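You operate a simulated robot arm through the tools that you are given. There is no shell and no other tool.

You run a simulated robot arm. Do the job below in one go: nothing can be reset, and whatever is moved stays where it is left.

## Task
Change the dirty bath water and dose the soap to 3 %.
Fine: bath heat knob off before you drain, and leave it off. Empty the tank, refill between MIN and MAX; red levers shut.
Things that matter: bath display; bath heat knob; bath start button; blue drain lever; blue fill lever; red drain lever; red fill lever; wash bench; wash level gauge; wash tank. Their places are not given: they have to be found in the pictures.

Only the result counts: the job must be done as asked and must still hold three seconds after the hand-in. Knocking over, shifting, dropping, spilling or breaking anything else fails it.

## Robot
A 7-joint arm with a three-finger gripper, fixed in place. Base frame: the origin is at the foot of the arm, x ahead of it, y to its left, z up. Lengths are in mm, angles in degrees, forces in N, time in s.
With the tool pointing down near the work surface it reaches from about 480 to 920 mm from the base axis. Its first joint turns from -166.0 to 166.0 degrees. Payload 2.69 kg.
The TCP is the grasp point between the finger pads, 29 mm short of the fingertips. In the tool frame z runs along the fingers and y along their closing line. The gripper opens to 120 mm. The gripper's body begins 78 mm behind the TCP.
Orientation is told as [roll, pitch, yaw] about the base's x, y, z axes, in that order, counted from this pose: with the fingers straight down and closing along the base's y, the tool's x points along the base's -x, its y along +y and its z along -z.

## Interface
- The arm moves only by the tool servo_tool. Its argument "series" is a list of rows, each an object (a shift or turn left out is 0, a gripper value left out holds the last) with "rot": the turn, a rotation vector about the tool's x, y, z in degrees, a list of three; "xyz": the shift along the tool's x, y, z in mm, a list of three; "gripper": the finger opening in mm, from 0 to 120. In form: [{"rot": [rx, ry, rz], "xyz": [dx, dy, dz], "gripper": gripper}, ...]. A call has 1 to 20 rows; each row is the pose to reach, as a shift and turn from the pose commanded when the call began, along the tool's axes at that moment. Rows are played at 5 a second. More than 50 mm and 8.6 degrees between two rows, or a gripper value outside its range, and nothing of the call is played. A pose out of reach is approached as far as the arm can. The call stops where the force on the tool passes 90 N (or 10 N more than at its start, if that is more) or the arm is blocked; 0.2 s more then pass. The fingers move at their own pace and stop on an object; they squeeze with about 43 N. The grip force told is the motor's: it shows also when the fingers shut on nothing. Time passes only in rows, and 0.2 s behind the last, so rows that repeat a pose let the fingers close. The reply holds the time, the measured pose of the TCP, the force on the tool along the base axes, the opening and the grip force, in the units named above and with some noise, with the torque about the TCP (base axes, N m) and any sound that the robot's microphone picked up.
- Cameras (640 x 400 px; columns grow to the right, rows downward): "scene" is fixed at [50.4, -501.2, 1348.6]; the picture's right is [0.55, -0.84, 0.00], its down [-0.42, -0.27, -0.87] and it looks along [0.72, 0.47, -0.50] (base axes); focal length 352 px, centre (320, 200). "wrist" rides on the gripper at [63, 0, -104] in the tool frame; the picture's right is [0.00, 1.00, 0.00], its down [-0.83, 0.00, -0.56] and it looks along [-0.56, 0.00, 0.83] (tool axes); focal length 275 px, centre (320, 200).
- capture(camera): a new picture of that camera. It takes no simulated time.
- lift_body(by): slides the trunk up (or, below 0, down) by that many mm; the arm rides with it, the base frame stays. It gives what a move gives, with no picture.
- measure_at(camera, pixels): for up to 12 pixels [column, row] of the newest picture of that camera ("zoom" is the newest enlarged one), the place [x, y, z] in the base frame of the surface seen there, good to about 2 mm. It takes no simulated time.
- enlarge(camera, box): a new picture of the part [left, top, right, bottom] of that camera's present view, enlarged. It takes no simulated time.
- sign_off(): hands the job in; it is judged then, once.

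Leave the gripper open and the arm clear of the work at the hand-in unless told otherwise.

The tools are called after "Request:" by a JSON object that holds its "method" and its "body". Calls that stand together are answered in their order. servo_tool: Moves the arm, as the interface text tells. Its arguments: {"type":"object","properties":{"series":{"type":"array"}},"required":["series"]} The other tools are called the same way: lift_body (by) slides the trunk up or down; capture (camera) takes a picture; measure_at (camera, pixels) gives the place of the surface under pixels of a picture; enlarge (camera, box) takes an enlarged picture of a part of a camera's view; sign_off () hands the job in.

At the start:

```text
time: 0.0
ee_pos: [523.0, -52.5, 1059.2]
orientation: [0.0, -0.1, 0.0]
wrist_force: [0.4, 0.0, 0.7]
moment: [0.0, 0.0, 0.0]
width: 120.0
grasp_force: 0.1
trunk travel left (down, up): [-575.0, 38.0]
```

scene: 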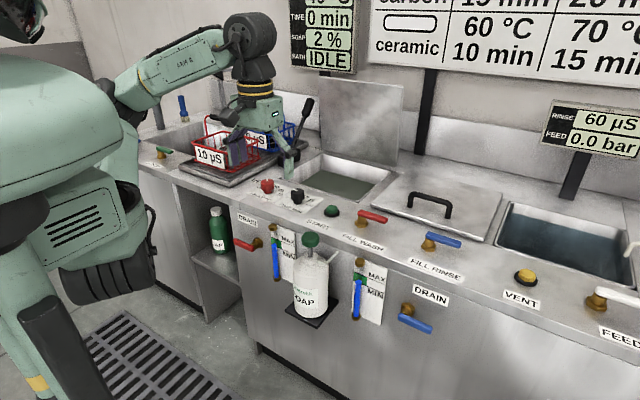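
wrist: 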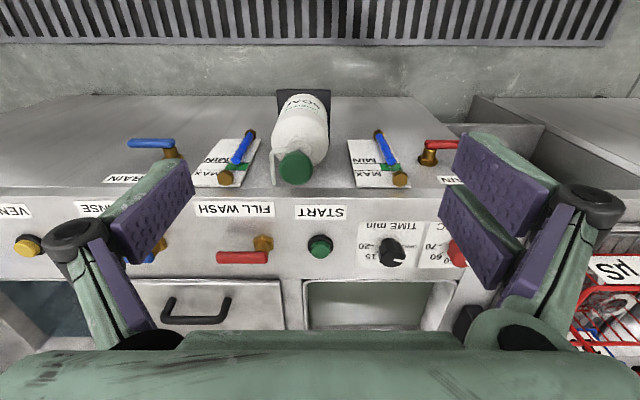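

I start by looking closely at the bench: the panel, the levers, the gauges and the displays.

Request:
{"method": "enlarge", "body": {"camera": "scene", "box": [220, 160, 420, 285]}}

Request:
{"method": "enlarge", "body": {"camera": "scene", "box": [280, 0, 640, 100]}}

Request:
{"method": "enlarge", "body": {"camera": "scene", "box": [220, 210, 460, 360]}}

Request:
{"method": "enlarge", "body": {"camera": "wrist", "box": [180, 80, 500, 280]}}

```text
3.20 times, centred on (320, 222) of scene
```

zoom: 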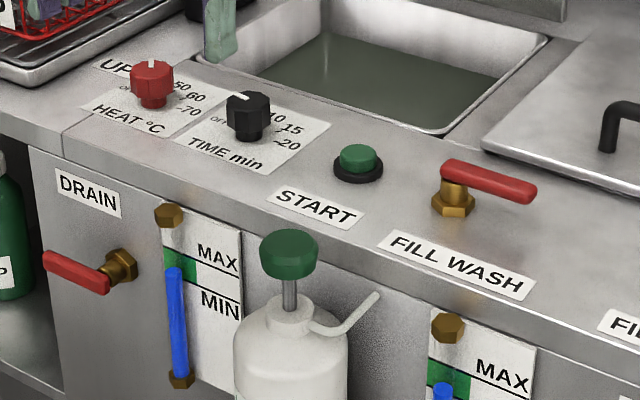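

```text
1.78 times, centred on (460, 50) of scene
```

zoom: 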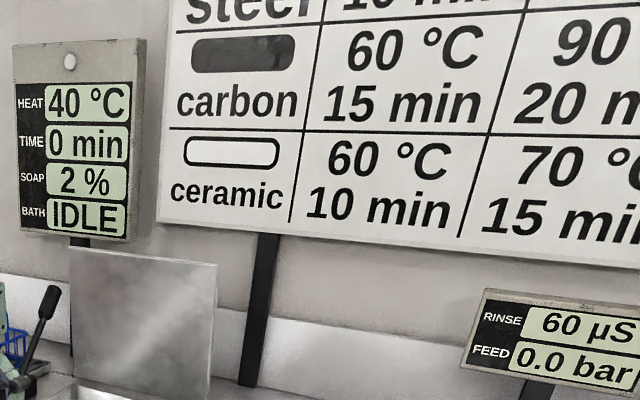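

```text
2.67 times, centred on (340, 285) of scene
```

zoom: 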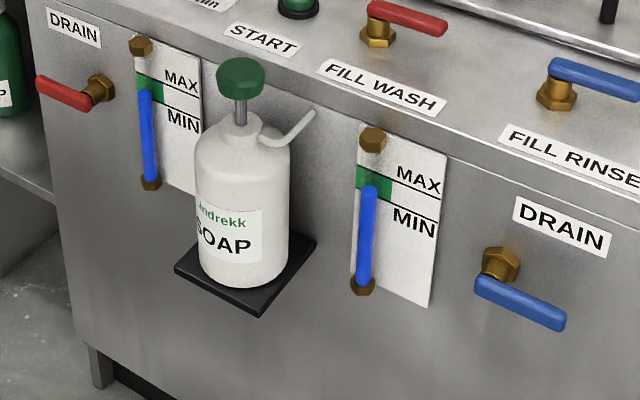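

```text
2.00 times, centred on (340, 180) of wrist
```

zoom: 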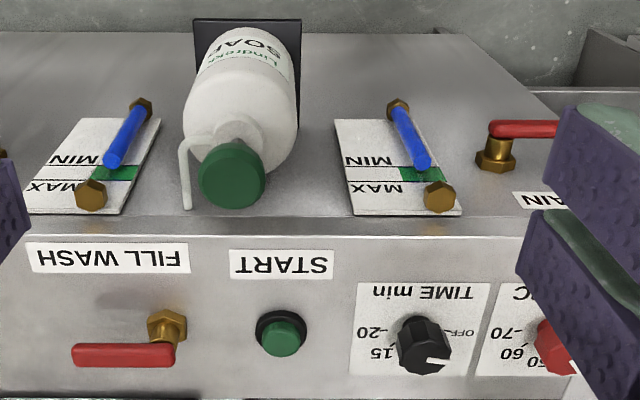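

I will now measure the places of the main parts in the fresh pictures: knobs, levers, pump, and gauges.

Request:
{"method": "capture", "body": {"camera": "scene"}}

Request:
{"method": "capture", "body": {"camera": "wrist"}}

Request:
{"method": "measure_at", "body": {"camera": "scene", "pixels": [[267, 185], [297, 196], [332, 210], [361, 216], [374, 218], [385, 222], [257, 243], [241, 244], [311, 239], [273, 228], [275, 262], [276, 308]]}}

Request:
{"method": "measure_at", "body": {"camera": "wrist", "pixels": [[295, 167], [321, 246], [265, 243], [220, 257], [264, 258], [390, 252], [428, 156], [455, 144], [400, 180], [379, 135], [360, 300], [310, 135]]}}

Request:
{"method": "enlarge", "body": {"camera": "scene", "box": [245, 165, 325, 215]}}

```text
taken
```

scene: 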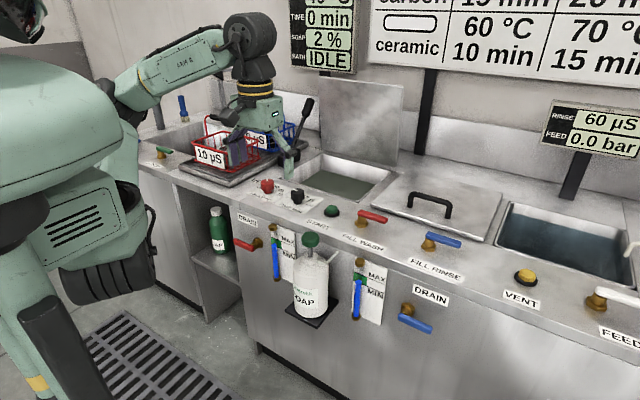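

```text
taken
```

wrist: 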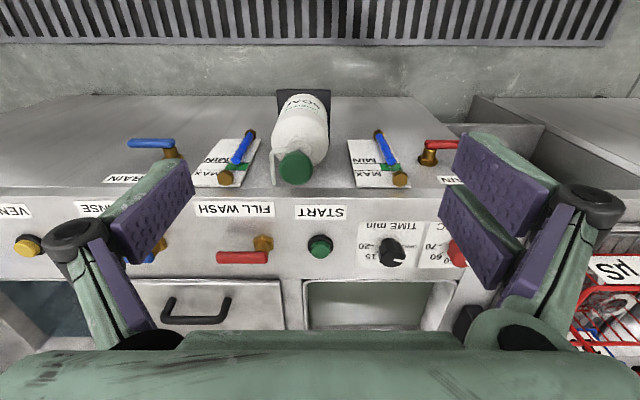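

```text
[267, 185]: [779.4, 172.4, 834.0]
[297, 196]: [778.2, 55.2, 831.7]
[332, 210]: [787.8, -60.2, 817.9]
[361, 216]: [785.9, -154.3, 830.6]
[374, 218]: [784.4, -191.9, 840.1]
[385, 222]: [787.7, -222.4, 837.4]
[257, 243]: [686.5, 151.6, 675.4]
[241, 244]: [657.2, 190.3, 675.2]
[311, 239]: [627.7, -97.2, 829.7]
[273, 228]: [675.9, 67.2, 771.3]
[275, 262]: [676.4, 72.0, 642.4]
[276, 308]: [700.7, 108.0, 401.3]
```

```text
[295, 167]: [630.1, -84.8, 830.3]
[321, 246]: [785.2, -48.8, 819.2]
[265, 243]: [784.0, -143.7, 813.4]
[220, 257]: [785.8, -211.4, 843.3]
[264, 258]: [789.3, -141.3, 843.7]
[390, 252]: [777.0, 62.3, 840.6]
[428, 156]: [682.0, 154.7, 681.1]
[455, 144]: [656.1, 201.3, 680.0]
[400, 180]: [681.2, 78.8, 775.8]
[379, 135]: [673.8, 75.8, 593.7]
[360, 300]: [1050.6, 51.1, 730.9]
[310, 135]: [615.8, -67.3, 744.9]
```

```text
8.00 times, centred on (285, 190) of scene
```

zoom: 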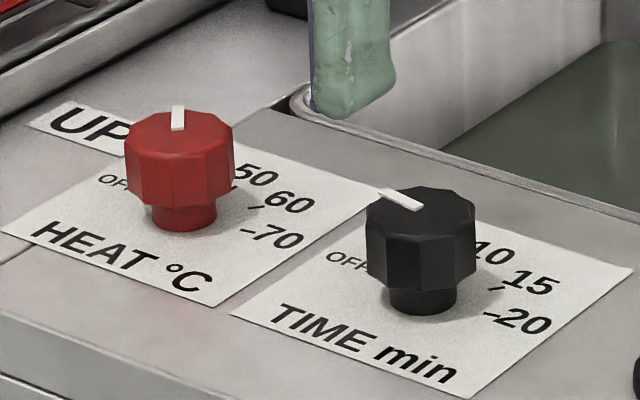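

Next I look at the shelf bottle on the left, the scale with its baskets, and the wash tank. I also measure the front face and edge of the bench, and the black lever.

Request:
{"method": "enlarge", "body": {"camera": "scene", "box": [140, 80, 300, 270]}}

Request:
{"method": "measure_at", "body": {"camera": "scene", "pixels": [[307, 103], [294, 148], [250, 290], [240, 204], [290, 224], [268, 203], [282, 207], [300, 200], [210, 158], [340, 187], [360, 120], [322, 278]]}}

Request:
{"method": "measure_at", "body": {"camera": "wrist", "pixels": [[330, 190], [330, 185], [330, 196], [330, 225], [400, 225], [440, 232], [456, 242], [436, 145], [428, 163], [277, 160], [295, 180], [320, 275]]}}

Request:
{"method": "enlarge", "body": {"camera": "wrist", "box": [340, 120, 480, 280]}}

```text
2.11 times, centred on (220, 175) of scene
```

zoom: 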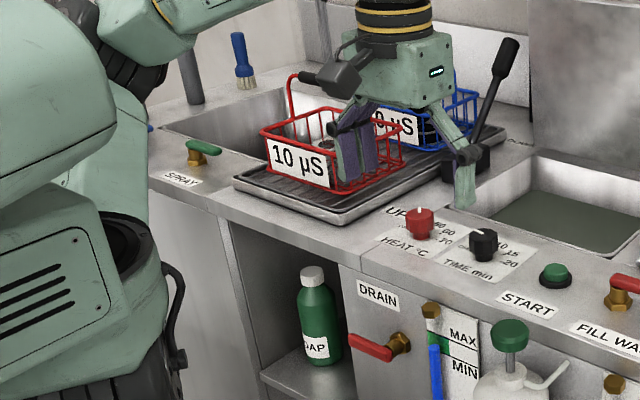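

```text
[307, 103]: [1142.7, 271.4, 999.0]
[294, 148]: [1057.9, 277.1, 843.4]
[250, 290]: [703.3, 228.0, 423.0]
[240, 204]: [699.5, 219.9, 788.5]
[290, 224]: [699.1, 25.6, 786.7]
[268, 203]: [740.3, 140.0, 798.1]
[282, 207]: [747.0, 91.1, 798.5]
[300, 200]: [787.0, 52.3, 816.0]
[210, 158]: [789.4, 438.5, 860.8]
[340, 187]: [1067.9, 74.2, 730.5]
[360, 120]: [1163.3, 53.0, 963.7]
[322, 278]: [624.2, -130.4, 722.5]
```

```text
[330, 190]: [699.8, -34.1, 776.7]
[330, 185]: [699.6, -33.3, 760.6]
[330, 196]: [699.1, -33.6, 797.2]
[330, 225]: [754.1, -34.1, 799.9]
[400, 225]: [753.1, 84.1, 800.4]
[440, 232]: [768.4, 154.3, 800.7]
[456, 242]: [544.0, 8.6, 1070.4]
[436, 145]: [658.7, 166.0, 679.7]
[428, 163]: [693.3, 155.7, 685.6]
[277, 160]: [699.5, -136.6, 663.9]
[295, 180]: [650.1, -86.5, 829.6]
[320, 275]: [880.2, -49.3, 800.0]
```

```text
2.50 times, centred on (410, 200) of wrist
```

zoom: 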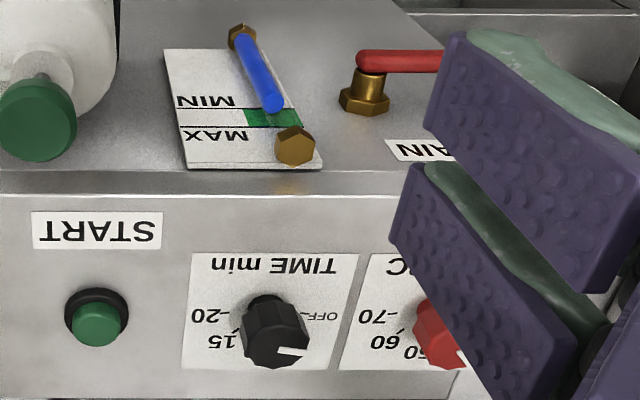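

The bench top is at z≈800 and its front face at x≈700. Before moving over the heat knob I measure the baskets and scale near it.

Request:
{"method": "measure_at", "body": {"camera": "scene", "pixels": [[217, 195], [272, 170], [212, 157], [225, 165], [197, 142], [203, 117], [250, 140], [268, 132], [290, 135], [240, 180], [302, 115], [258, 165]]}}

```text
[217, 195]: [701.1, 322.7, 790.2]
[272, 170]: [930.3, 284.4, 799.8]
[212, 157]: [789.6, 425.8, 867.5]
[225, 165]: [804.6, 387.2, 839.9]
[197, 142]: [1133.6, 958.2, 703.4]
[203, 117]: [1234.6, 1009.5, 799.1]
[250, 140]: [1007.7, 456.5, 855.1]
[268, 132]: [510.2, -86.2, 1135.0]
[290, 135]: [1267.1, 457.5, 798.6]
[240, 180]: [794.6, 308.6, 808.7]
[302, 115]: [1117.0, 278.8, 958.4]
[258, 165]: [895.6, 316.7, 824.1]
```

The baskets start at about y=310, so the space over the knob (y≈168) is free. I move to about (672, 168, 1000) to look at the knob from near.

Request:
{"method": "servo_tool", "body": {"series": [{"xyz": [-25, 37, 10]}, {"xyz": [-50, 73, 20]}, {"xyz": [-75, 110, 30]}, {"xyz": [-100, 147, 40]}, {"xyz": [-125, 184, 50]}, {"xyz": [-149, 220, 59]}, {"xyz": [-149, 220, 59]}]}}

Request:
{"method": "capture", "body": {"camera": "wrist"}}

Request:
{"method": "capture", "body": {"camera": "scene"}}

```text
time: 1.6
ee_pos: [672.7, 167.3, 998.9]
orientation: [-0.1, 0.0, 0.0]
wrist_force: [0.2, 0.5, 0.6]
moment: [-0.02, 0.0, -0.02]
width: 119.8
grasp_force: 0.0
trunk travel left (down, up): [-575.0, 38.0]
```

```text
taken
```

wrist: 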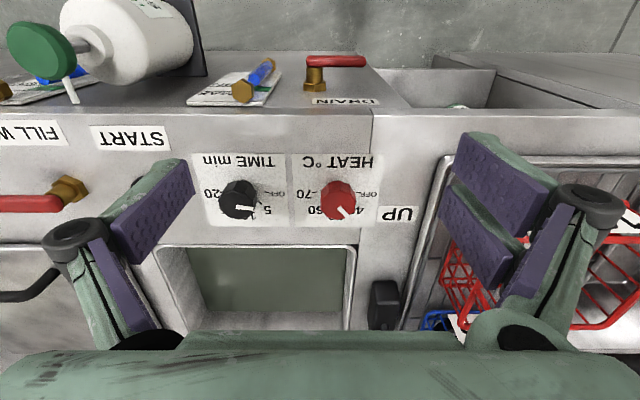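

```text
taken
```

scene: 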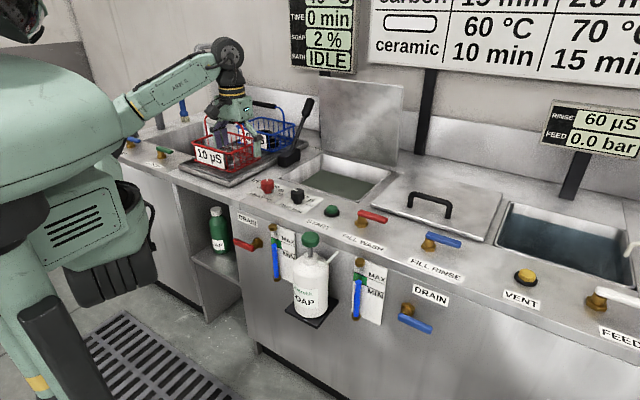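

Enlarging the knobs around (290, 195) to read the pointers.

Request:
{"method": "enlarge", "body": {"camera": "wrist", "box": [195, 140, 435, 240]}}

Request:
{"method": "measure_at", "body": {"camera": "wrist", "pixels": [[332, 195], [342, 207], [347, 213], [338, 190], [345, 196], [323, 198], [234, 197], [340, 183], [356, 200], [240, 208], [250, 209], [340, 203]]}}

```text
2.67 times, centred on (315, 190) of wrist
```

zoom: 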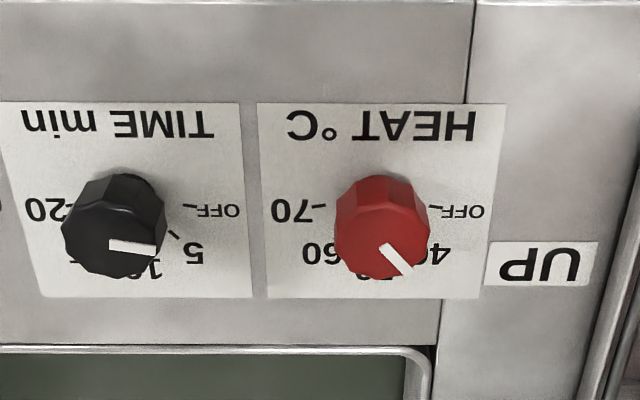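

```text
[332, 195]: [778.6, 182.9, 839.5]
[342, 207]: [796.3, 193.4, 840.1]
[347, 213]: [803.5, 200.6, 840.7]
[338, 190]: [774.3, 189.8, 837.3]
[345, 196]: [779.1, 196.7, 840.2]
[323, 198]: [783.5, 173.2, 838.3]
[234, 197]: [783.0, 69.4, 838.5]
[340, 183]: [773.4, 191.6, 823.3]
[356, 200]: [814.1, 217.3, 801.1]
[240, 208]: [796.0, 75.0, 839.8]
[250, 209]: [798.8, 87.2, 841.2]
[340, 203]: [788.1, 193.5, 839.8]
```

The heat pointer stands at 40, with OFF 45° further round toward +y. The time knob is already at OFF. The red knob's centre is about (790, 190) and its top is at z≈841. I go over it with an 80 mm opening and descend to z≈842.

Request:
{"method": "servo_tool", "body": {"series": [{"xyz": [-40, 8, 0], "gripper": 80}, {"xyz": [-80, 16, 0]}, {"xyz": [-118, 22.5, 0]}, {"xyz": [-118, 22.5, 40]}, {"xyz": [-118, 22.5, 80]}, {"xyz": [-118, 22.5, 120]}, {"xyz": [-118, 22.5, 140]}, {"xyz": [-118, 22.5, 157]}, {"xyz": [-118, 22.5, 157]}]}}

Request:
{"method": "capture", "body": {"camera": "wrist"}}

Request:
{"method": "enlarge", "body": {"camera": "scene", "box": [220, 120, 340, 220]}}

```text
time: 3.6
ee_pos: [791.1, 191.8, 843.3]
orientation: [0.0, -0.1, 0.0]
wrist_force: [0.3, 0.1, 0.5]
moment: [-0.01, 0.03, -0.04]
width: 79.8
grasp_force: 0.1
trunk travel left (down, up): [-575.0, 38.0]
```

```text
taken
```

wrist: 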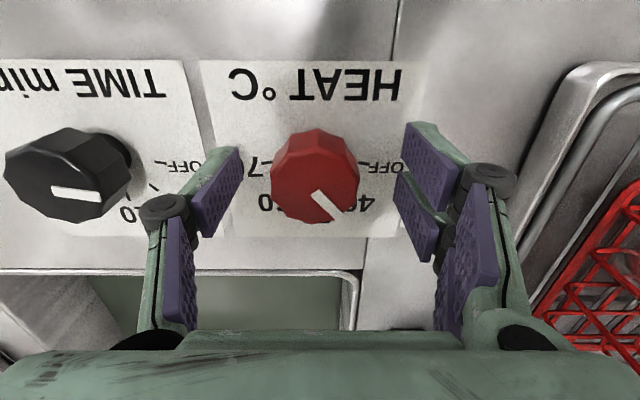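

```text
4.00 times, centred on (280, 170) of scene
```

zoom: 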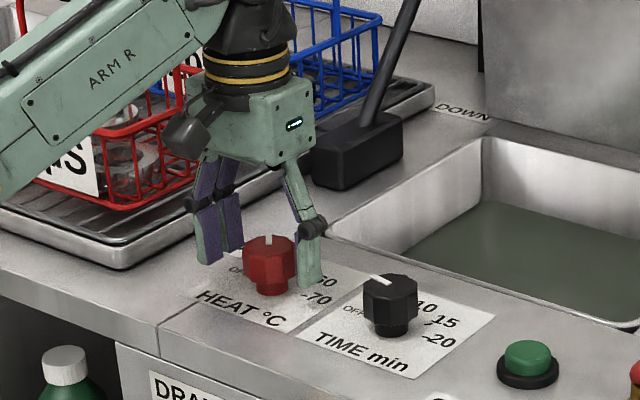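

The knob is centred between the fingers. I close on it, then turn +45° about base z (−45° about tool z).

Request:
{"method": "servo_tool", "body": {"series": [{"gripper": 30}, {"gripper": 30}, {"gripper": 30}, {"gripper": 30}]}}

Request:
{"method": "servo_tool", "body": {"series": [{"rot": [0, 0, -7.5]}, {"rot": [0, 0, -15]}, {"rot": [0, 0, -22.5]}, {"rot": [0, 0, -30]}, {"rot": [0, 0, -37.5]}, {"rot": [0, 0, -45]}, {"rot": [0, 0, -45]}]}}

Request:
{"method": "capture", "body": {"camera": "scene"}}

Request:
{"method": "enlarge", "body": {"camera": "scene", "box": [220, 120, 340, 220]}}

Request:
{"method": "capture", "body": {"camera": "wrist"}}

```text
time: 4.6
ee_pos: [790.9, 190.7, 843.5]
orientation: [-0.1, -0.1, -0.3]
wrist_force: [-3.2, -16.8, -0.1]
moment: [-0.56, 0.3, -0.04]
width: 40.8
grasp_force: 30.7
trunk travel left (down, up): [-575.0, 38.0]
```

```text
time: 6.2
ee_pos: [792.6, 187.3, 842.8]
orientation: [-0.3, -0.2, 45.0]
wrist_force: [14.7, -27.2, 2.6]
moment: [-0.81, -0.23, -0.47]
width: 40.1
grasp_force: 44.6
trunk travel left (down, up): [-575.0, 38.0]
```

```text
taken
```

scene: 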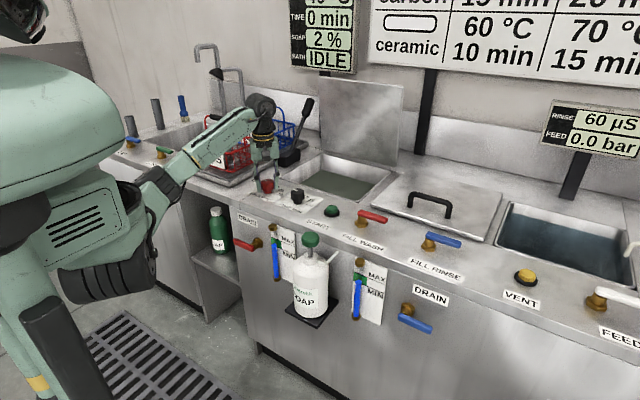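

```text
4.00 times, centred on (280, 170) of scene
```

zoom: 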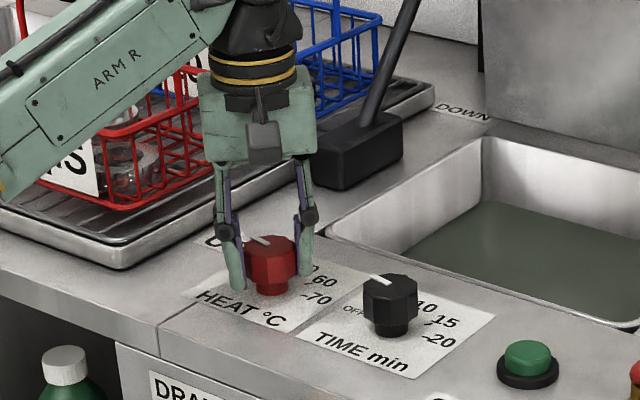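

```text
taken
```

wrist: 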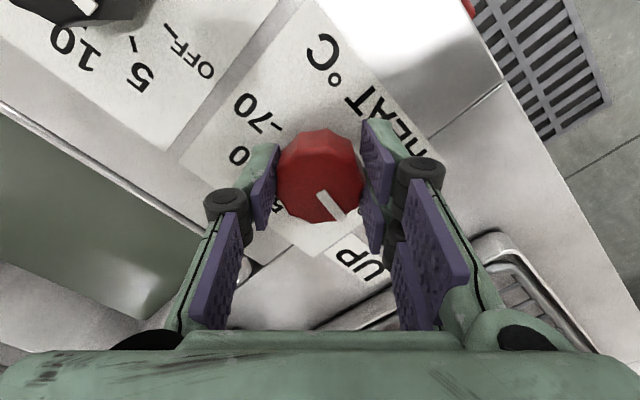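

The heat pointer is now parallel to the time pointer, which stands at OFF. I release, rise, and check the display and the knob.

Request:
{"method": "servo_tool", "body": {"series": [{"gripper": 80}, {"gripper": 80}, {"gripper": 80}, {"xyz": [0, 0, -40]}, {"xyz": [0, 0, -80]}, {"xyz": [0, 0, -120]}, {"xyz": [0, 0, -160]}, {"xyz": [0, 0, -160]}]}}

Request:
{"method": "enlarge", "body": {"camera": "scene", "box": [280, 0, 370, 80]}}

Request:
{"method": "enlarge", "body": {"camera": "scene", "box": [220, 120, 340, 220]}}

```text
time: 8.0
ee_pos: [790.7, 186.7, 1002.8]
orientation: [-0.1, 0.0, 45.0]
wrist_force: [0.4, 0.0, -0.2]
moment: [-0.02, -0.02, 0.0]
width: 79.9
grasp_force: 0.1
trunk travel left (down, up): [-575.0, 38.0]
```

```text
5.00 times, centred on (325, 40) of scene
```

zoom: 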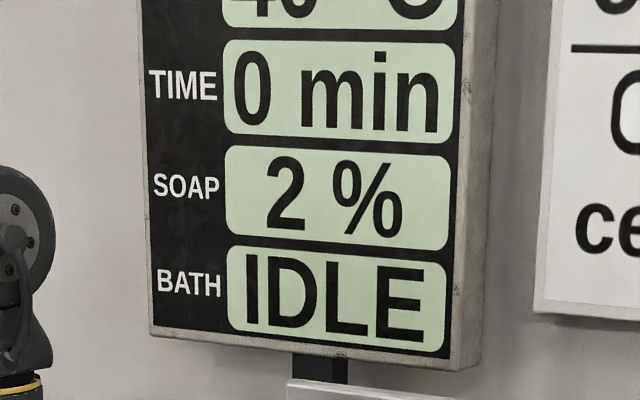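

```text
4.00 times, centred on (280, 170) of scene
```

zoom: 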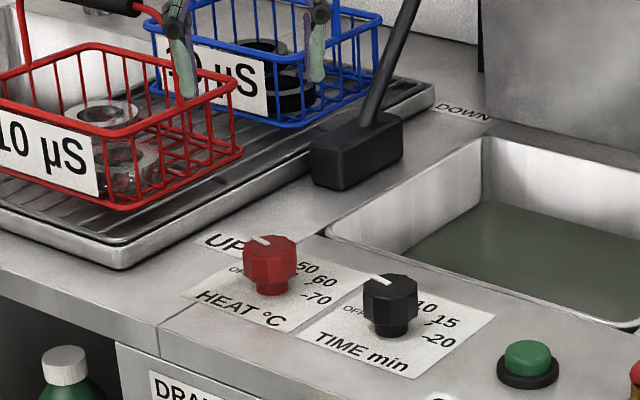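

The heat row is cut off at the top, so I enlarge with a flat box to see above the frame.

Request:
{"method": "enlarge", "body": {"camera": "scene", "box": [260, 0, 400, 50]}}

Request:
{"method": "capture", "body": {"camera": "wrist"}}

```text
4.57 times, centred on (330, 25) of scene
```

zoom: 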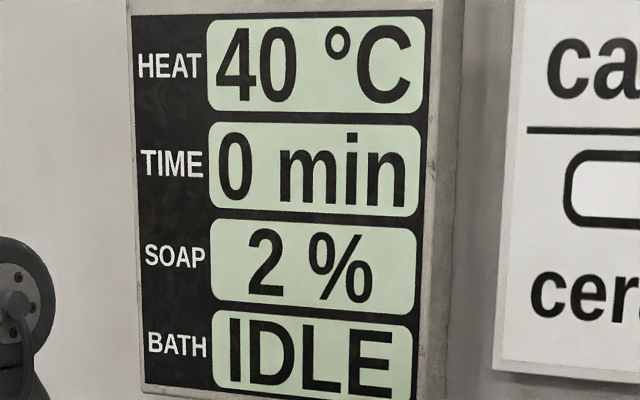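

```text
taken
```

wrist: 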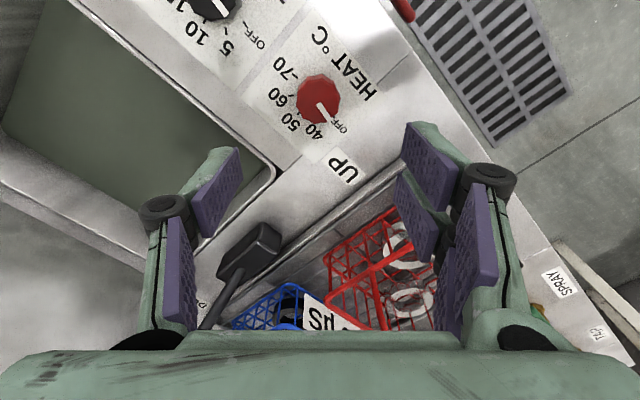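

The display still says 40 °C; I check the pointer against the OFF mark closely.

Request:
{"method": "enlarge", "body": {"camera": "wrist", "box": [250, 60, 390, 145]}}

Request:
{"method": "measure_at", "body": {"camera": "wrist", "pixels": [[320, 106], [334, 123], [310, 80], [318, 98], [338, 128]]}}

```text
4.57 times, centred on (320, 102) of wrist
```

zoom: 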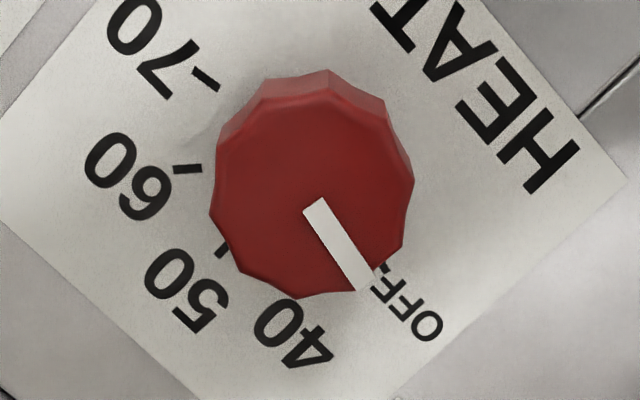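

```text
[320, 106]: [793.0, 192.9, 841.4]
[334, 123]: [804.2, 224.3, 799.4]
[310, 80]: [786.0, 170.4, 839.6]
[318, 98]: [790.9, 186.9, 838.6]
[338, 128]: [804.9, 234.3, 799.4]
```

I measure the tick marks and the pointer ends in the zoom.

Request:
{"method": "measure_at", "body": {"camera": "zoom", "pixels": [[315, 205], [362, 285], [383, 266], [187, 168], [205, 78], [222, 249], [212, 185], [414, 182], [300, 296], [330, 72]]}}

Request:
{"method": "enlarge", "body": {"camera": "wrist", "box": [170, 0, 290, 60]}}

```text
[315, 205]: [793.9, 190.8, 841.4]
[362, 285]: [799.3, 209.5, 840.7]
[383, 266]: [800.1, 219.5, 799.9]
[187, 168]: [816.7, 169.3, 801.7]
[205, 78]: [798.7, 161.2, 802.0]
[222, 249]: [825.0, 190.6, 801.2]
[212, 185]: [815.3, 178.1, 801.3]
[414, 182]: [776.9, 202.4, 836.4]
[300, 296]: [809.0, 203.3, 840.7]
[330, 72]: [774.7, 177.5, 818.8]
```

```text
5.33 times, centred on (230, 30) of wrist
```

zoom: 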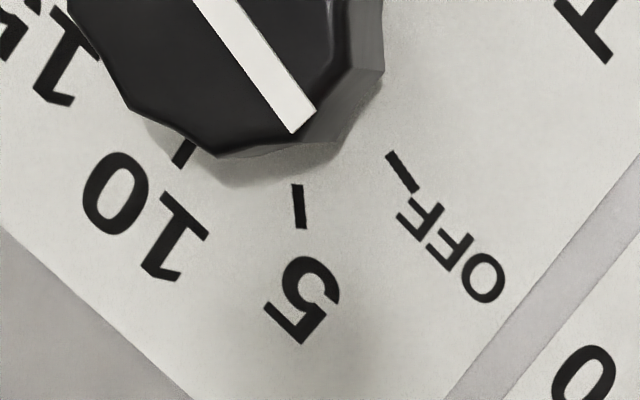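

OFF lies about 9° from +y, while the pointer is at about 16°, so the knob is roughly 7° short. I go back down, regrip at the present yaw and turn a bit more.

Request:
{"method": "servo_tool", "body": {"series": [{"xyz": [-4, 0.7, 40]}, {"xyz": [-4, 0.7, 80]}, {"xyz": [-4, 0.7, 120]}, {"xyz": [-4, 0.7, 160]}, {"xyz": [-4, 0.7, 160], "gripper": 30}, {"xyz": [-4, 0.7, 160]}, {"xyz": [-4, 0.7, 160]}, {"xyz": [-4, 0.7, 160]}]}}

Request:
{"method": "servo_tool", "body": {"series": [{"rot": [0, 0, -4]}, {"rot": [0, 0, -8]}, {"rot": [0, 0, -12]}, {"rot": [0, 0, -12]}]}}

Request:
{"method": "enlarge", "body": {"camera": "scene", "box": [260, 0, 400, 50]}}

```text
time: 9.8
ee_pos: [794.6, 191.5, 842.1]
orientation: [-0.2, -0.1, 44.9]
wrist_force: [17.4, -10.1, 0.5]
moment: [-0.15, -0.61, 0.03]
width: 42.7
grasp_force: 9.6
trunk travel left (down, up): [-575.0, 38.0]
```

```text
time: 10.8
ee_pos: [794.5, 193.0, 842.3]
orientation: [-0.1, -0.1, 57.0]
wrist_force: [13.6, -19.6, -4.1]
moment: [-0.46, -0.29, -0.16]
width: 45.0
grasp_force: 10.9
trunk travel left (down, up): [-575.0, 38.0]
```

```text
4.57 times, centred on (330, 25) of scene
```

zoom: 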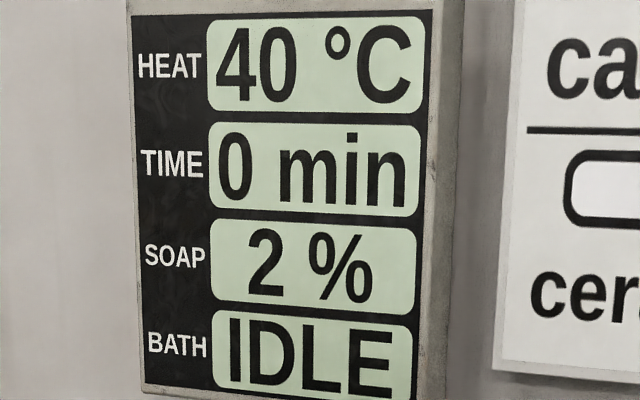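

The grip force is low and the opening grew, so I look at what happened at the knob.

Request:
{"method": "enlarge", "body": {"camera": "wrist", "box": [200, 80, 440, 230]}}

Request:
{"method": "enlarge", "body": {"camera": "scene", "box": [220, 140, 320, 210]}}

```text
2.67 times, centred on (320, 155) of wrist
```

zoom: 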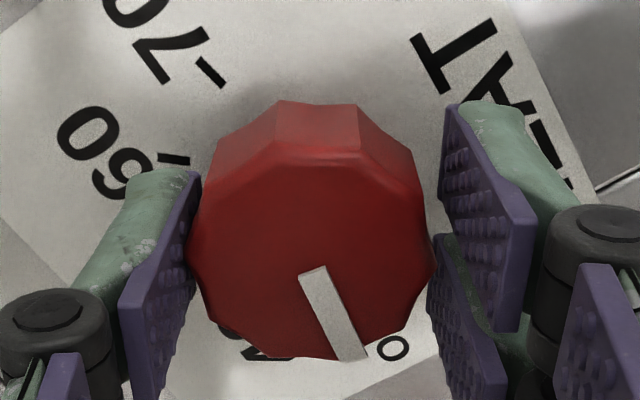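

```text
5.71 times, centred on (270, 175) of scene
```

zoom: 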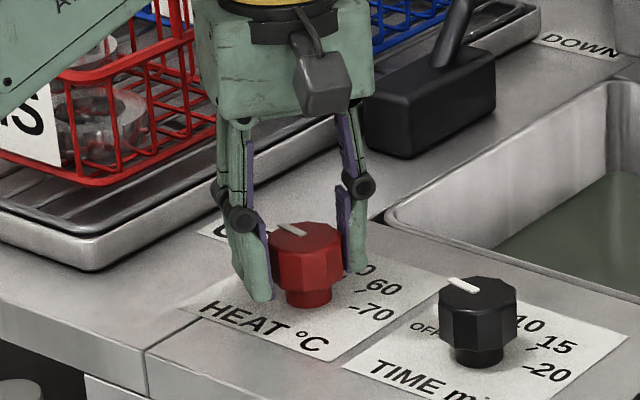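

I repeat the close command explicitly and let the fingers settle.

Request:
{"method": "servo_tool", "body": {"series": [{"gripper": 20}, {"gripper": 20}, {"gripper": 20}, {"gripper": 20}]}}

Request:
{"method": "enlarge", "body": {"camera": "wrist", "box": [200, 80, 440, 230]}}

```text
time: 11.8
ee_pos: [795.8, 191.9, 842.8]
orientation: [-0.5, -0.3, 57.0]
wrist_force: [32.7, -11.5, 4.2]
moment: [0.06, -0.59, 0.1]
width: 41.8
grasp_force: 45.4
trunk travel left (down, up): [-575.0, 38.0]
```

```text
2.67 times, centred on (320, 155) of wrist
```

zoom: 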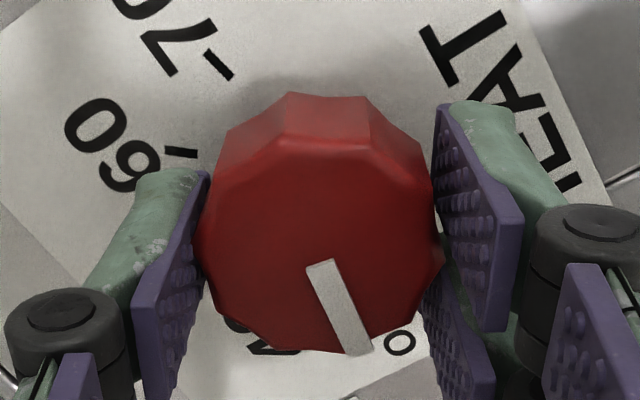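

Now it's gripped at 45 N. I turn another 10°.

Request:
{"method": "servo_tool", "body": {"series": [{"rot": [0, 0, -3]}, {"rot": [0, 0, -6]}, {"rot": [0, 0, -10]}, {"rot": [0, 0, -10]}, {"rot": [0, 0, -10]}]}}

Request:
{"method": "enlarge", "body": {"camera": "wrist", "box": [200, 80, 440, 230]}}

Request:
{"method": "enlarge", "body": {"camera": "scene", "box": [260, 0, 400, 50]}}

```text
time: 13.0
ee_pos: [795.4, 189.7, 842.5]
orientation: [-0.3, -0.1, 66.8]
wrist_force: [18.1, -25.7, 0.9]
moment: [-1.37, -0.52, -0.11]
width: 40.7
grasp_force: 44.4
trunk travel left (down, up): [-575.0, 38.0]
```

```text
2.67 times, centred on (320, 155) of wrist
```

zoom: 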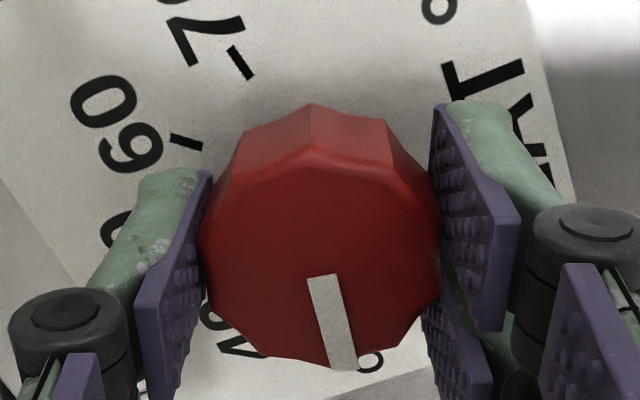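

```text
4.57 times, centred on (330, 25) of scene
```

zoom: 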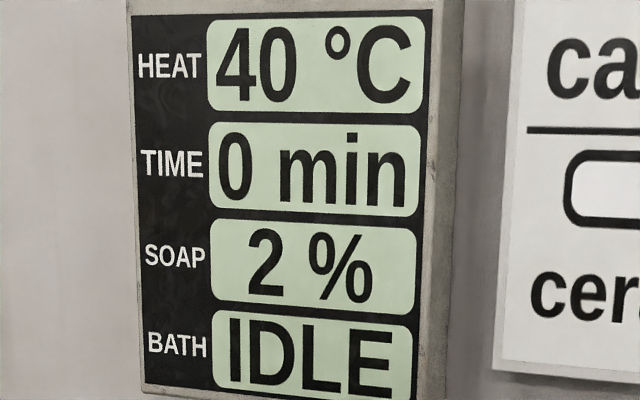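

The knob slips in the fingers, which suggests it's at its stop. I release, rise, turn back to yaw 0 and compare both pointers.

Request:
{"method": "servo_tool", "body": {"series": [{"gripper": 80}, {"gripper": 80}, {"gripper": 80}, {"xyz": [0, 0, -45]}, {"xyz": [0, 0, -90]}, {"xyz": [0, 0, -130]}, {"xyz": [0, 0, -160]}]}}

Request:
{"method": "servo_tool", "body": {"series": [{"rot": [0, 0, 8]}, {"rot": [0, 0, 16]}, {"rot": [0, 0, 24]}, {"rot": [0, 0, 32]}, {"rot": [0, 0, 40]}, {"rot": [0, 0, 48]}, {"rot": [0, 0, 56]}, {"rot": [0, 0, 64]}, {"rot": [0, 0, 67]}]}}

Request:
{"method": "servo_tool", "body": {"series": [{"xyz": [40, 0, 0]}, {"xyz": [80, -30, 0]}, {"xyz": [110, -50, 0]}, {"xyz": [110, -50, 0]}]}}

Request:
{"method": "enlarge", "body": {"camera": "wrist", "box": [200, 120, 440, 270]}}

Request:
{"method": "enlarge", "body": {"camera": "scene", "box": [260, 0, 400, 50]}}

```text
time: 14.6
ee_pos: [792.7, 195.3, 1004.3]
orientation: [-0.1, 0.0, 67.0]
wrist_force: [-0.7, 0.5, 0.4]
moment: [-0.01, -0.02, 0.02]
width: 79.9
grasp_force: 0.0
trunk travel left (down, up): [-575.0, 38.0]
```

```text
time: 16.6
ee_pos: [793.4, 193.1, 1002.3]
orientation: [-0.1, -0.2, -0.1]
wrist_force: [0.6, -0.4, -0.7]
moment: [0.01, -0.01, 0.02]
width: 80.3
grasp_force: 0.1
trunk travel left (down, up): [-575.0, 38.0]
```

```text
time: 17.6
ee_pos: [681.4, 143.1, 1001.9]
orientation: [-0.1, -0.1, 0.0]
wrist_force: [0.2, -0.4, 0.0]
moment: [-0.01, 0.01, 0.0]
width: 79.9
grasp_force: 0.0
trunk travel left (down, up): [-575.0, 38.0]
```

```text
2.67 times, centred on (320, 195) of wrist
```

zoom: 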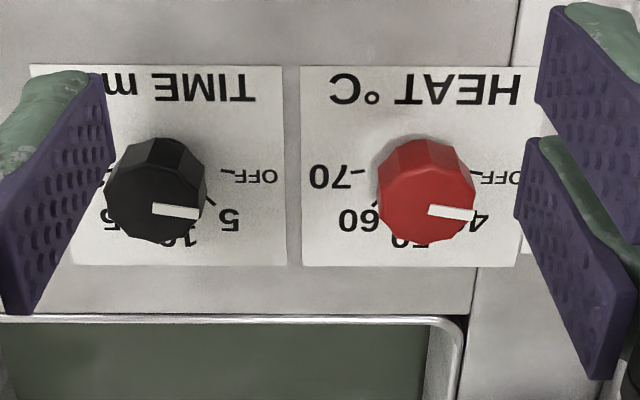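

```text
4.57 times, centred on (330, 25) of scene
```

zoom: 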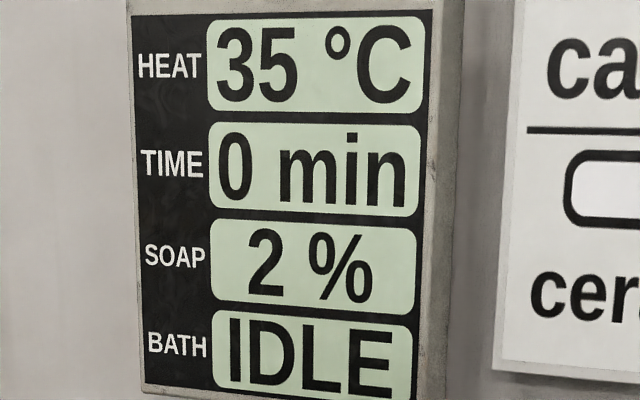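

The display now reads 35 °C and falling, and both pointers stand alike at OFF. The heat is off. Next I look at the red drain lever on the front face from near.

Request:
{"method": "servo_tool", "body": {"series": [{"xyz": [40, 8, 0]}, {"xyz": [85, 16, 20]}, {"xyz": [130, 24, 50]}, {"xyz": [170, 36, 75]}, {"xyz": [170, 36, 102]}, {"xyz": [170, 36, 102]}]}}

Request:
{"method": "capture", "body": {"camera": "wrist"}}

Request:
{"method": "capture", "body": {"camera": "scene"}}

```text
refused: row 3 steps farther than a row can; nothing moved
```

```text
taken
```

wrist: 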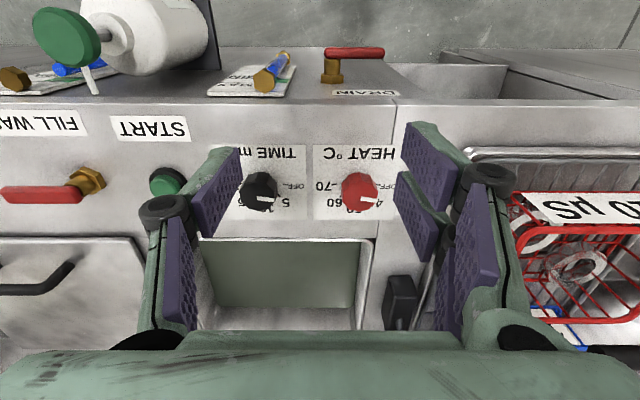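

```text
taken
```

scene: 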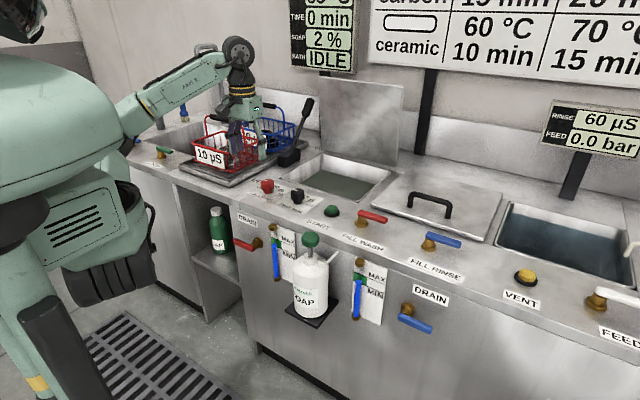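

One row was too long, so nothing moved. I resend with shorter steps.

Request:
{"method": "servo_tool", "body": {"series": [{"xyz": [40, 8, 0]}, {"xyz": [80, 16, 15]}, {"xyz": [120, 24, 35]}, {"xyz": [155, 32, 60]}, {"xyz": [170, 36, 85]}, {"xyz": [170, 36, 102]}, {"xyz": [170, 36, 102]}]}}

Request:
{"method": "capture", "body": {"camera": "wrist"}}

Request:
{"method": "capture", "body": {"camera": "scene"}}

```text
time: 19.2
ee_pos: [514.9, 179.1, 898.7]
orientation: [0.0, -0.1, 0.0]
wrist_force: [-0.8, 0.3, 0.1]
moment: [-0.01, 0.01, 0.02]
width: 80.1
grasp_force: 0.1
trunk travel left (down, up): [-575.0, 38.0]
```

```text
taken
```

wrist: 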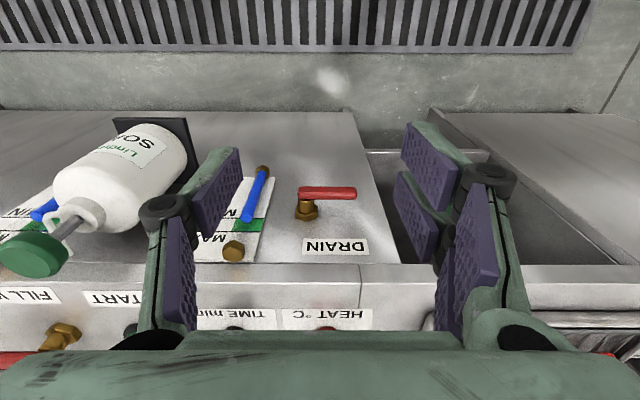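

```text
taken
```

scene: 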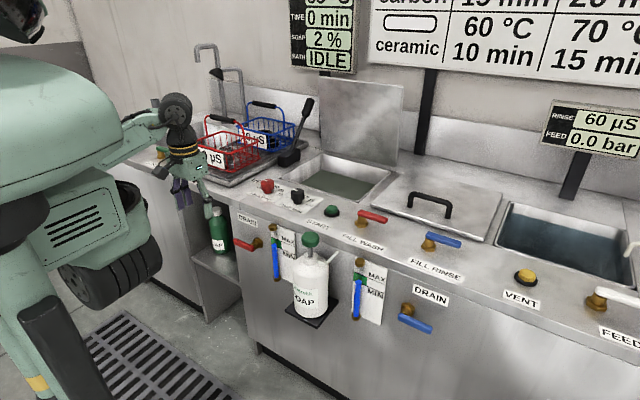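

The red drain handle is at (300–356, 194) in the wrist picture. Measuring it, the gauge, and the soap pump.

Request:
{"method": "measure_at", "body": {"camera": "wrist", "pixels": [[302, 193], [315, 193], [330, 194], [345, 194], [355, 193], [307, 203], [307, 212], [262, 172], [247, 218], [233, 250], [236, 226], [258, 205]]}}

Request:
{"method": "enlarge", "body": {"camera": "wrist", "box": [190, 150, 390, 275]}}

Request:
{"method": "enlarge", "body": {"camera": "scene", "box": [220, 200, 350, 330]}}

```text
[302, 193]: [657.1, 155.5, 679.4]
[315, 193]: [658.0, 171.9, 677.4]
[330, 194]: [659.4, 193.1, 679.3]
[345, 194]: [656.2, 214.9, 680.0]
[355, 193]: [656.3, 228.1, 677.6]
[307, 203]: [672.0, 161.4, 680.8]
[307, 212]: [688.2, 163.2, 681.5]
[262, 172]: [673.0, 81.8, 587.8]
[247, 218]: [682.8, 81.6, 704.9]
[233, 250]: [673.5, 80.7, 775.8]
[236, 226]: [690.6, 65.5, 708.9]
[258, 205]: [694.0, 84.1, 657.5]
```

```text
3.20 times, centred on (290, 212) of wrist
```

zoom: 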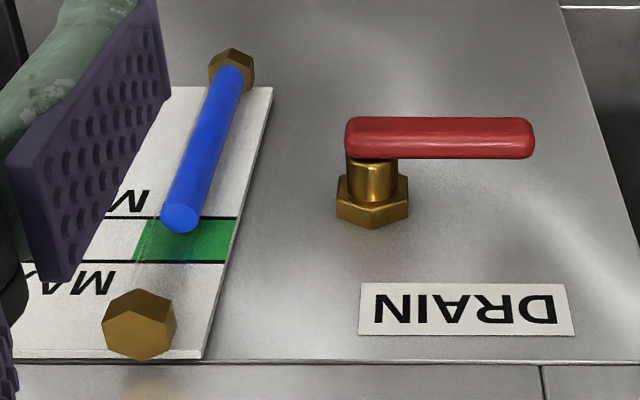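

```text
3.08 times, centred on (285, 265) of scene
```

zoom: 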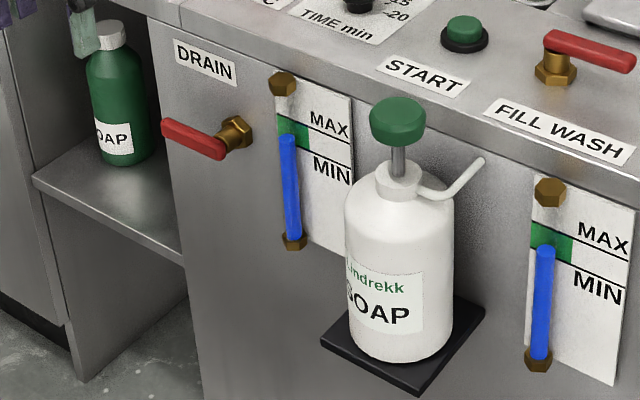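

The drain handle runs from y≈153 to 230 at z≈673 and turns about y≈163. I will push it down with the closed fingers, first tilting the tool 20° back so the hand clears the bench edge.

Request:
{"method": "servo_tool", "body": {"series": [{"rot": [0, -7, 0], "gripper": 0}, {"rot": [0, -14, 0]}, {"rot": [0, -20, 0]}, {"rot": [0, -20, 0]}, {"rot": [0, -20, 0]}]}}

Request:
{"method": "servo_tool", "body": {"series": [{"xyz": [-13, 7, 42]}, {"xyz": [-26, 14, 84]}, {"xyz": [-39, 22, 127]}, {"xyz": [-51, 29, 169]}, {"xyz": [-64, 36, 205]}, {"xyz": [-64, 36, 205]}]}}

Request:
{"method": "capture", "body": {"camera": "wrist"}}

Request:
{"method": "enlarge", "body": {"camera": "scene", "box": [160, 160, 340, 300]}}

```text
time: 20.4
ee_pos: [513.8, 178.0, 900.3]
orientation: [0.0, -20.2, 0.0]
wrist_force: [-0.1, 0.0, -0.2]
moment: [0.01, -0.03, -0.02]
width: 0.1
grasp_force: 10.1
trunk travel left (down, up): [-575.0, 38.0]
```

```text
time: 21.8
ee_pos: [644.0, 214.8, 729.6]
orientation: [0.0, -20.1, 0.1]
wrist_force: [0.8, 0.9, 0.4]
moment: [-0.01, 0.0, -0.02]
width: 0.0
grasp_force: 28.9
trunk travel left (down, up): [-575.0, 38.0]
```

```text
taken
```

wrist: 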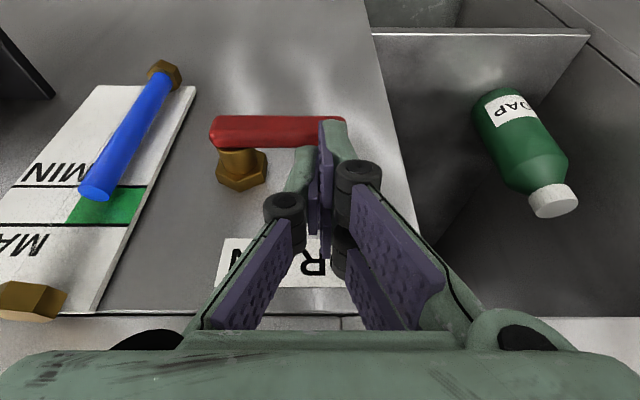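

```text
2.86 times, centred on (250, 230) of scene
```

zoom: 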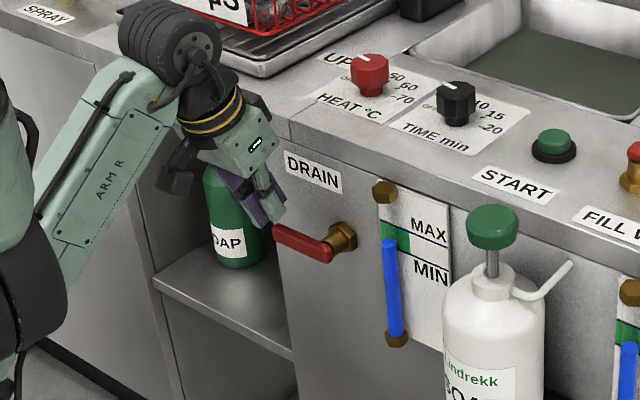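

The fingertips are just above the handle's outer end. I push it down along its arc, watching the force.

Request:
{"method": "servo_tool", "body": {"series": [{"xyz": [6.8, 0, 18.8]}, {"xyz": [10.6, 0.5, 29.1]}, {"xyz": [14.4, -2, 39.5]}, {"xyz": [17.8, -7, 48.9]}, {"xyz": [20.5, -15, 56.4]}, {"xyz": [22.6, -24, 62]}, {"xyz": [23.6, -35, 64.9]}, {"xyz": [23.9, -38, 65.8]}]}}

Request:
{"method": "capture", "body": {"camera": "wrist"}}

Request:
{"method": "enlarge", "body": {"camera": "scene", "box": [160, 160, 340, 300]}}

```text
time: 23.6
ee_pos: [644.0, 180.8, 662.8]
orientation: [0.3, -20.5, 0.5]
wrist_force: [6.0, 33.8, 6.6]
moment: [0.26, -0.18, 0.46]
width: 0.1
grasp_force: 28.4
trunk travel left (down, up): [-575.0, 38.0]
```

```text
taken
```

wrist: 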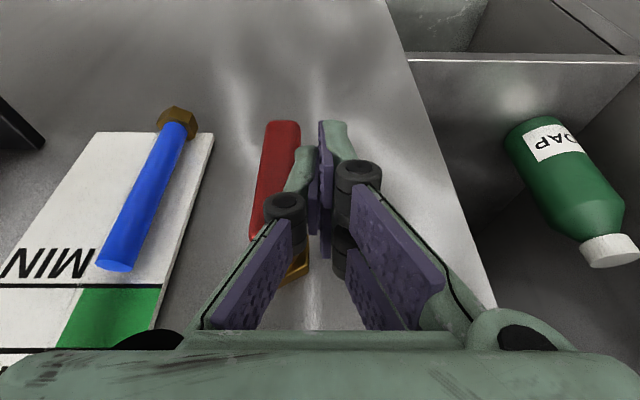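

```text
2.86 times, centred on (250, 230) of scene
```

zoom: 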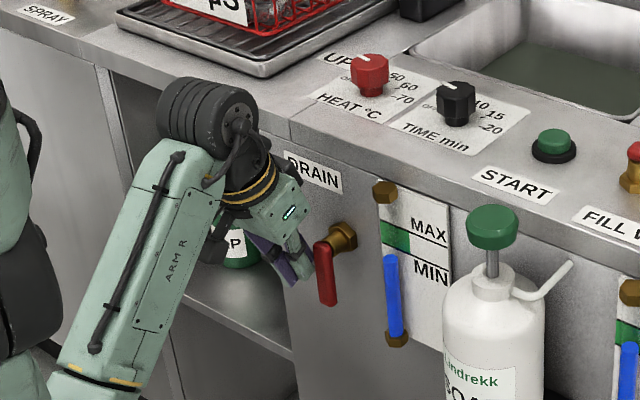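

The handle is down and the level falls: the left gauge column is already below MIN. I back off the lever, pull clear toward the robot, and watch.

Request:
{"method": "servo_tool", "body": {"series": [{"xyz": [0, 10, 0]}, {"xyz": [0, 12, -30]}, {"xyz": [0, 12, -70]}, {"xyz": [30, 0, -110]}, {"xyz": [60, -10, -140]}, {"xyz": [60, -10, -140]}, {"xyz": [60, -10, -140]}]}}

Request:
{"method": "capture", "body": {"camera": "wrist"}}

Request:
{"method": "enlarge", "body": {"camera": "scene", "box": [210, 140, 410, 330]}}

Request:
{"method": "enlarge", "body": {"camera": "scene", "box": [260, 0, 400, 50]}}

```text
refused: row 4 steps farther than a row can; nothing moved
```

```text
taken
```

wrist: 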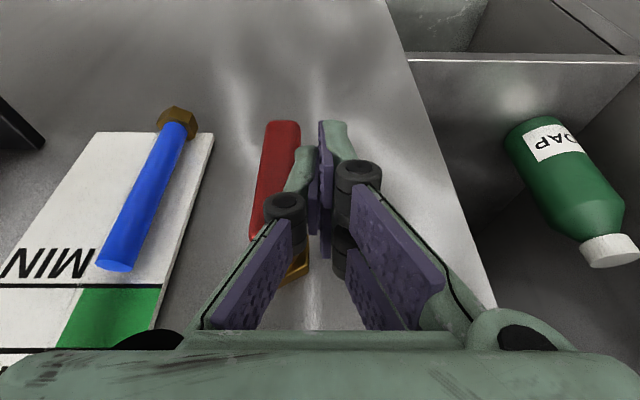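

```text
2.11 times, centred on (310, 235) of scene
```

zoom: 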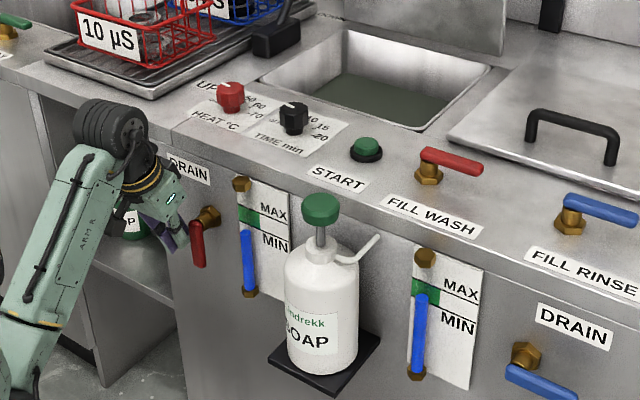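

```text
4.57 times, centred on (330, 25) of scene
```

zoom: 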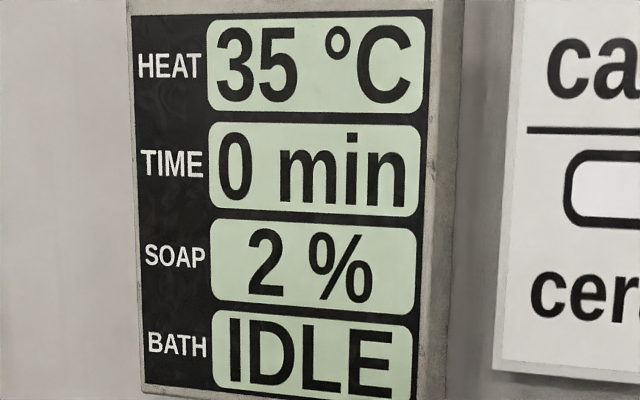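

A row was again slightly too long. I resend with smaller steps: back off +y, lift along the tool, then withdraw.

Request:
{"method": "servo_tool", "body": {"series": [{"xyz": [0, 10, 0]}, {"xyz": [0, 12, -30]}, {"xyz": [0, 12, -65]}, {"xyz": [25, 4, -95]}, {"xyz": [45, -4, -120]}, {"xyz": [60, -10, -140]}, {"xyz": [60, -10, -140]}, {"xyz": [60, -10, -140]}]}}

Request:
{"method": "enlarge", "body": {"camera": "scene", "box": [210, 140, 410, 330]}}

Request:
{"method": "enlarge", "body": {"camera": "scene", "box": [260, 0, 400, 50]}}

Request:
{"method": "capture", "body": {"camera": "wrist"}}

```text
time: 25.4
ee_pos: [541.1, 166.1, 770.3]
orientation: [0.1, -20.2, 0.0]
wrist_force: [0.4, -0.1, 0.2]
moment: [0.02, 0.03, -0.03]
width: 0.0
grasp_force: 28.4
trunk travel left (down, up): [-575.0, 38.0]
```

```text
2.11 times, centred on (310, 235) of scene
```

zoom: 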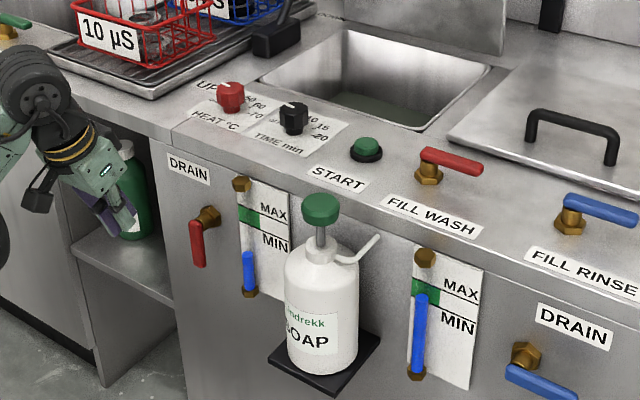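

```text
4.57 times, centred on (330, 25) of scene
```

zoom: 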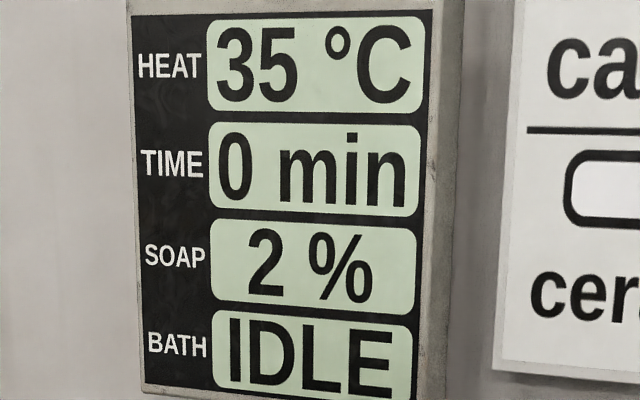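

```text
taken
```

wrist: 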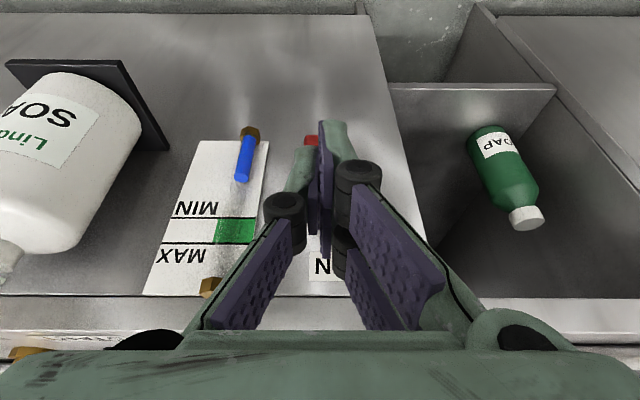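

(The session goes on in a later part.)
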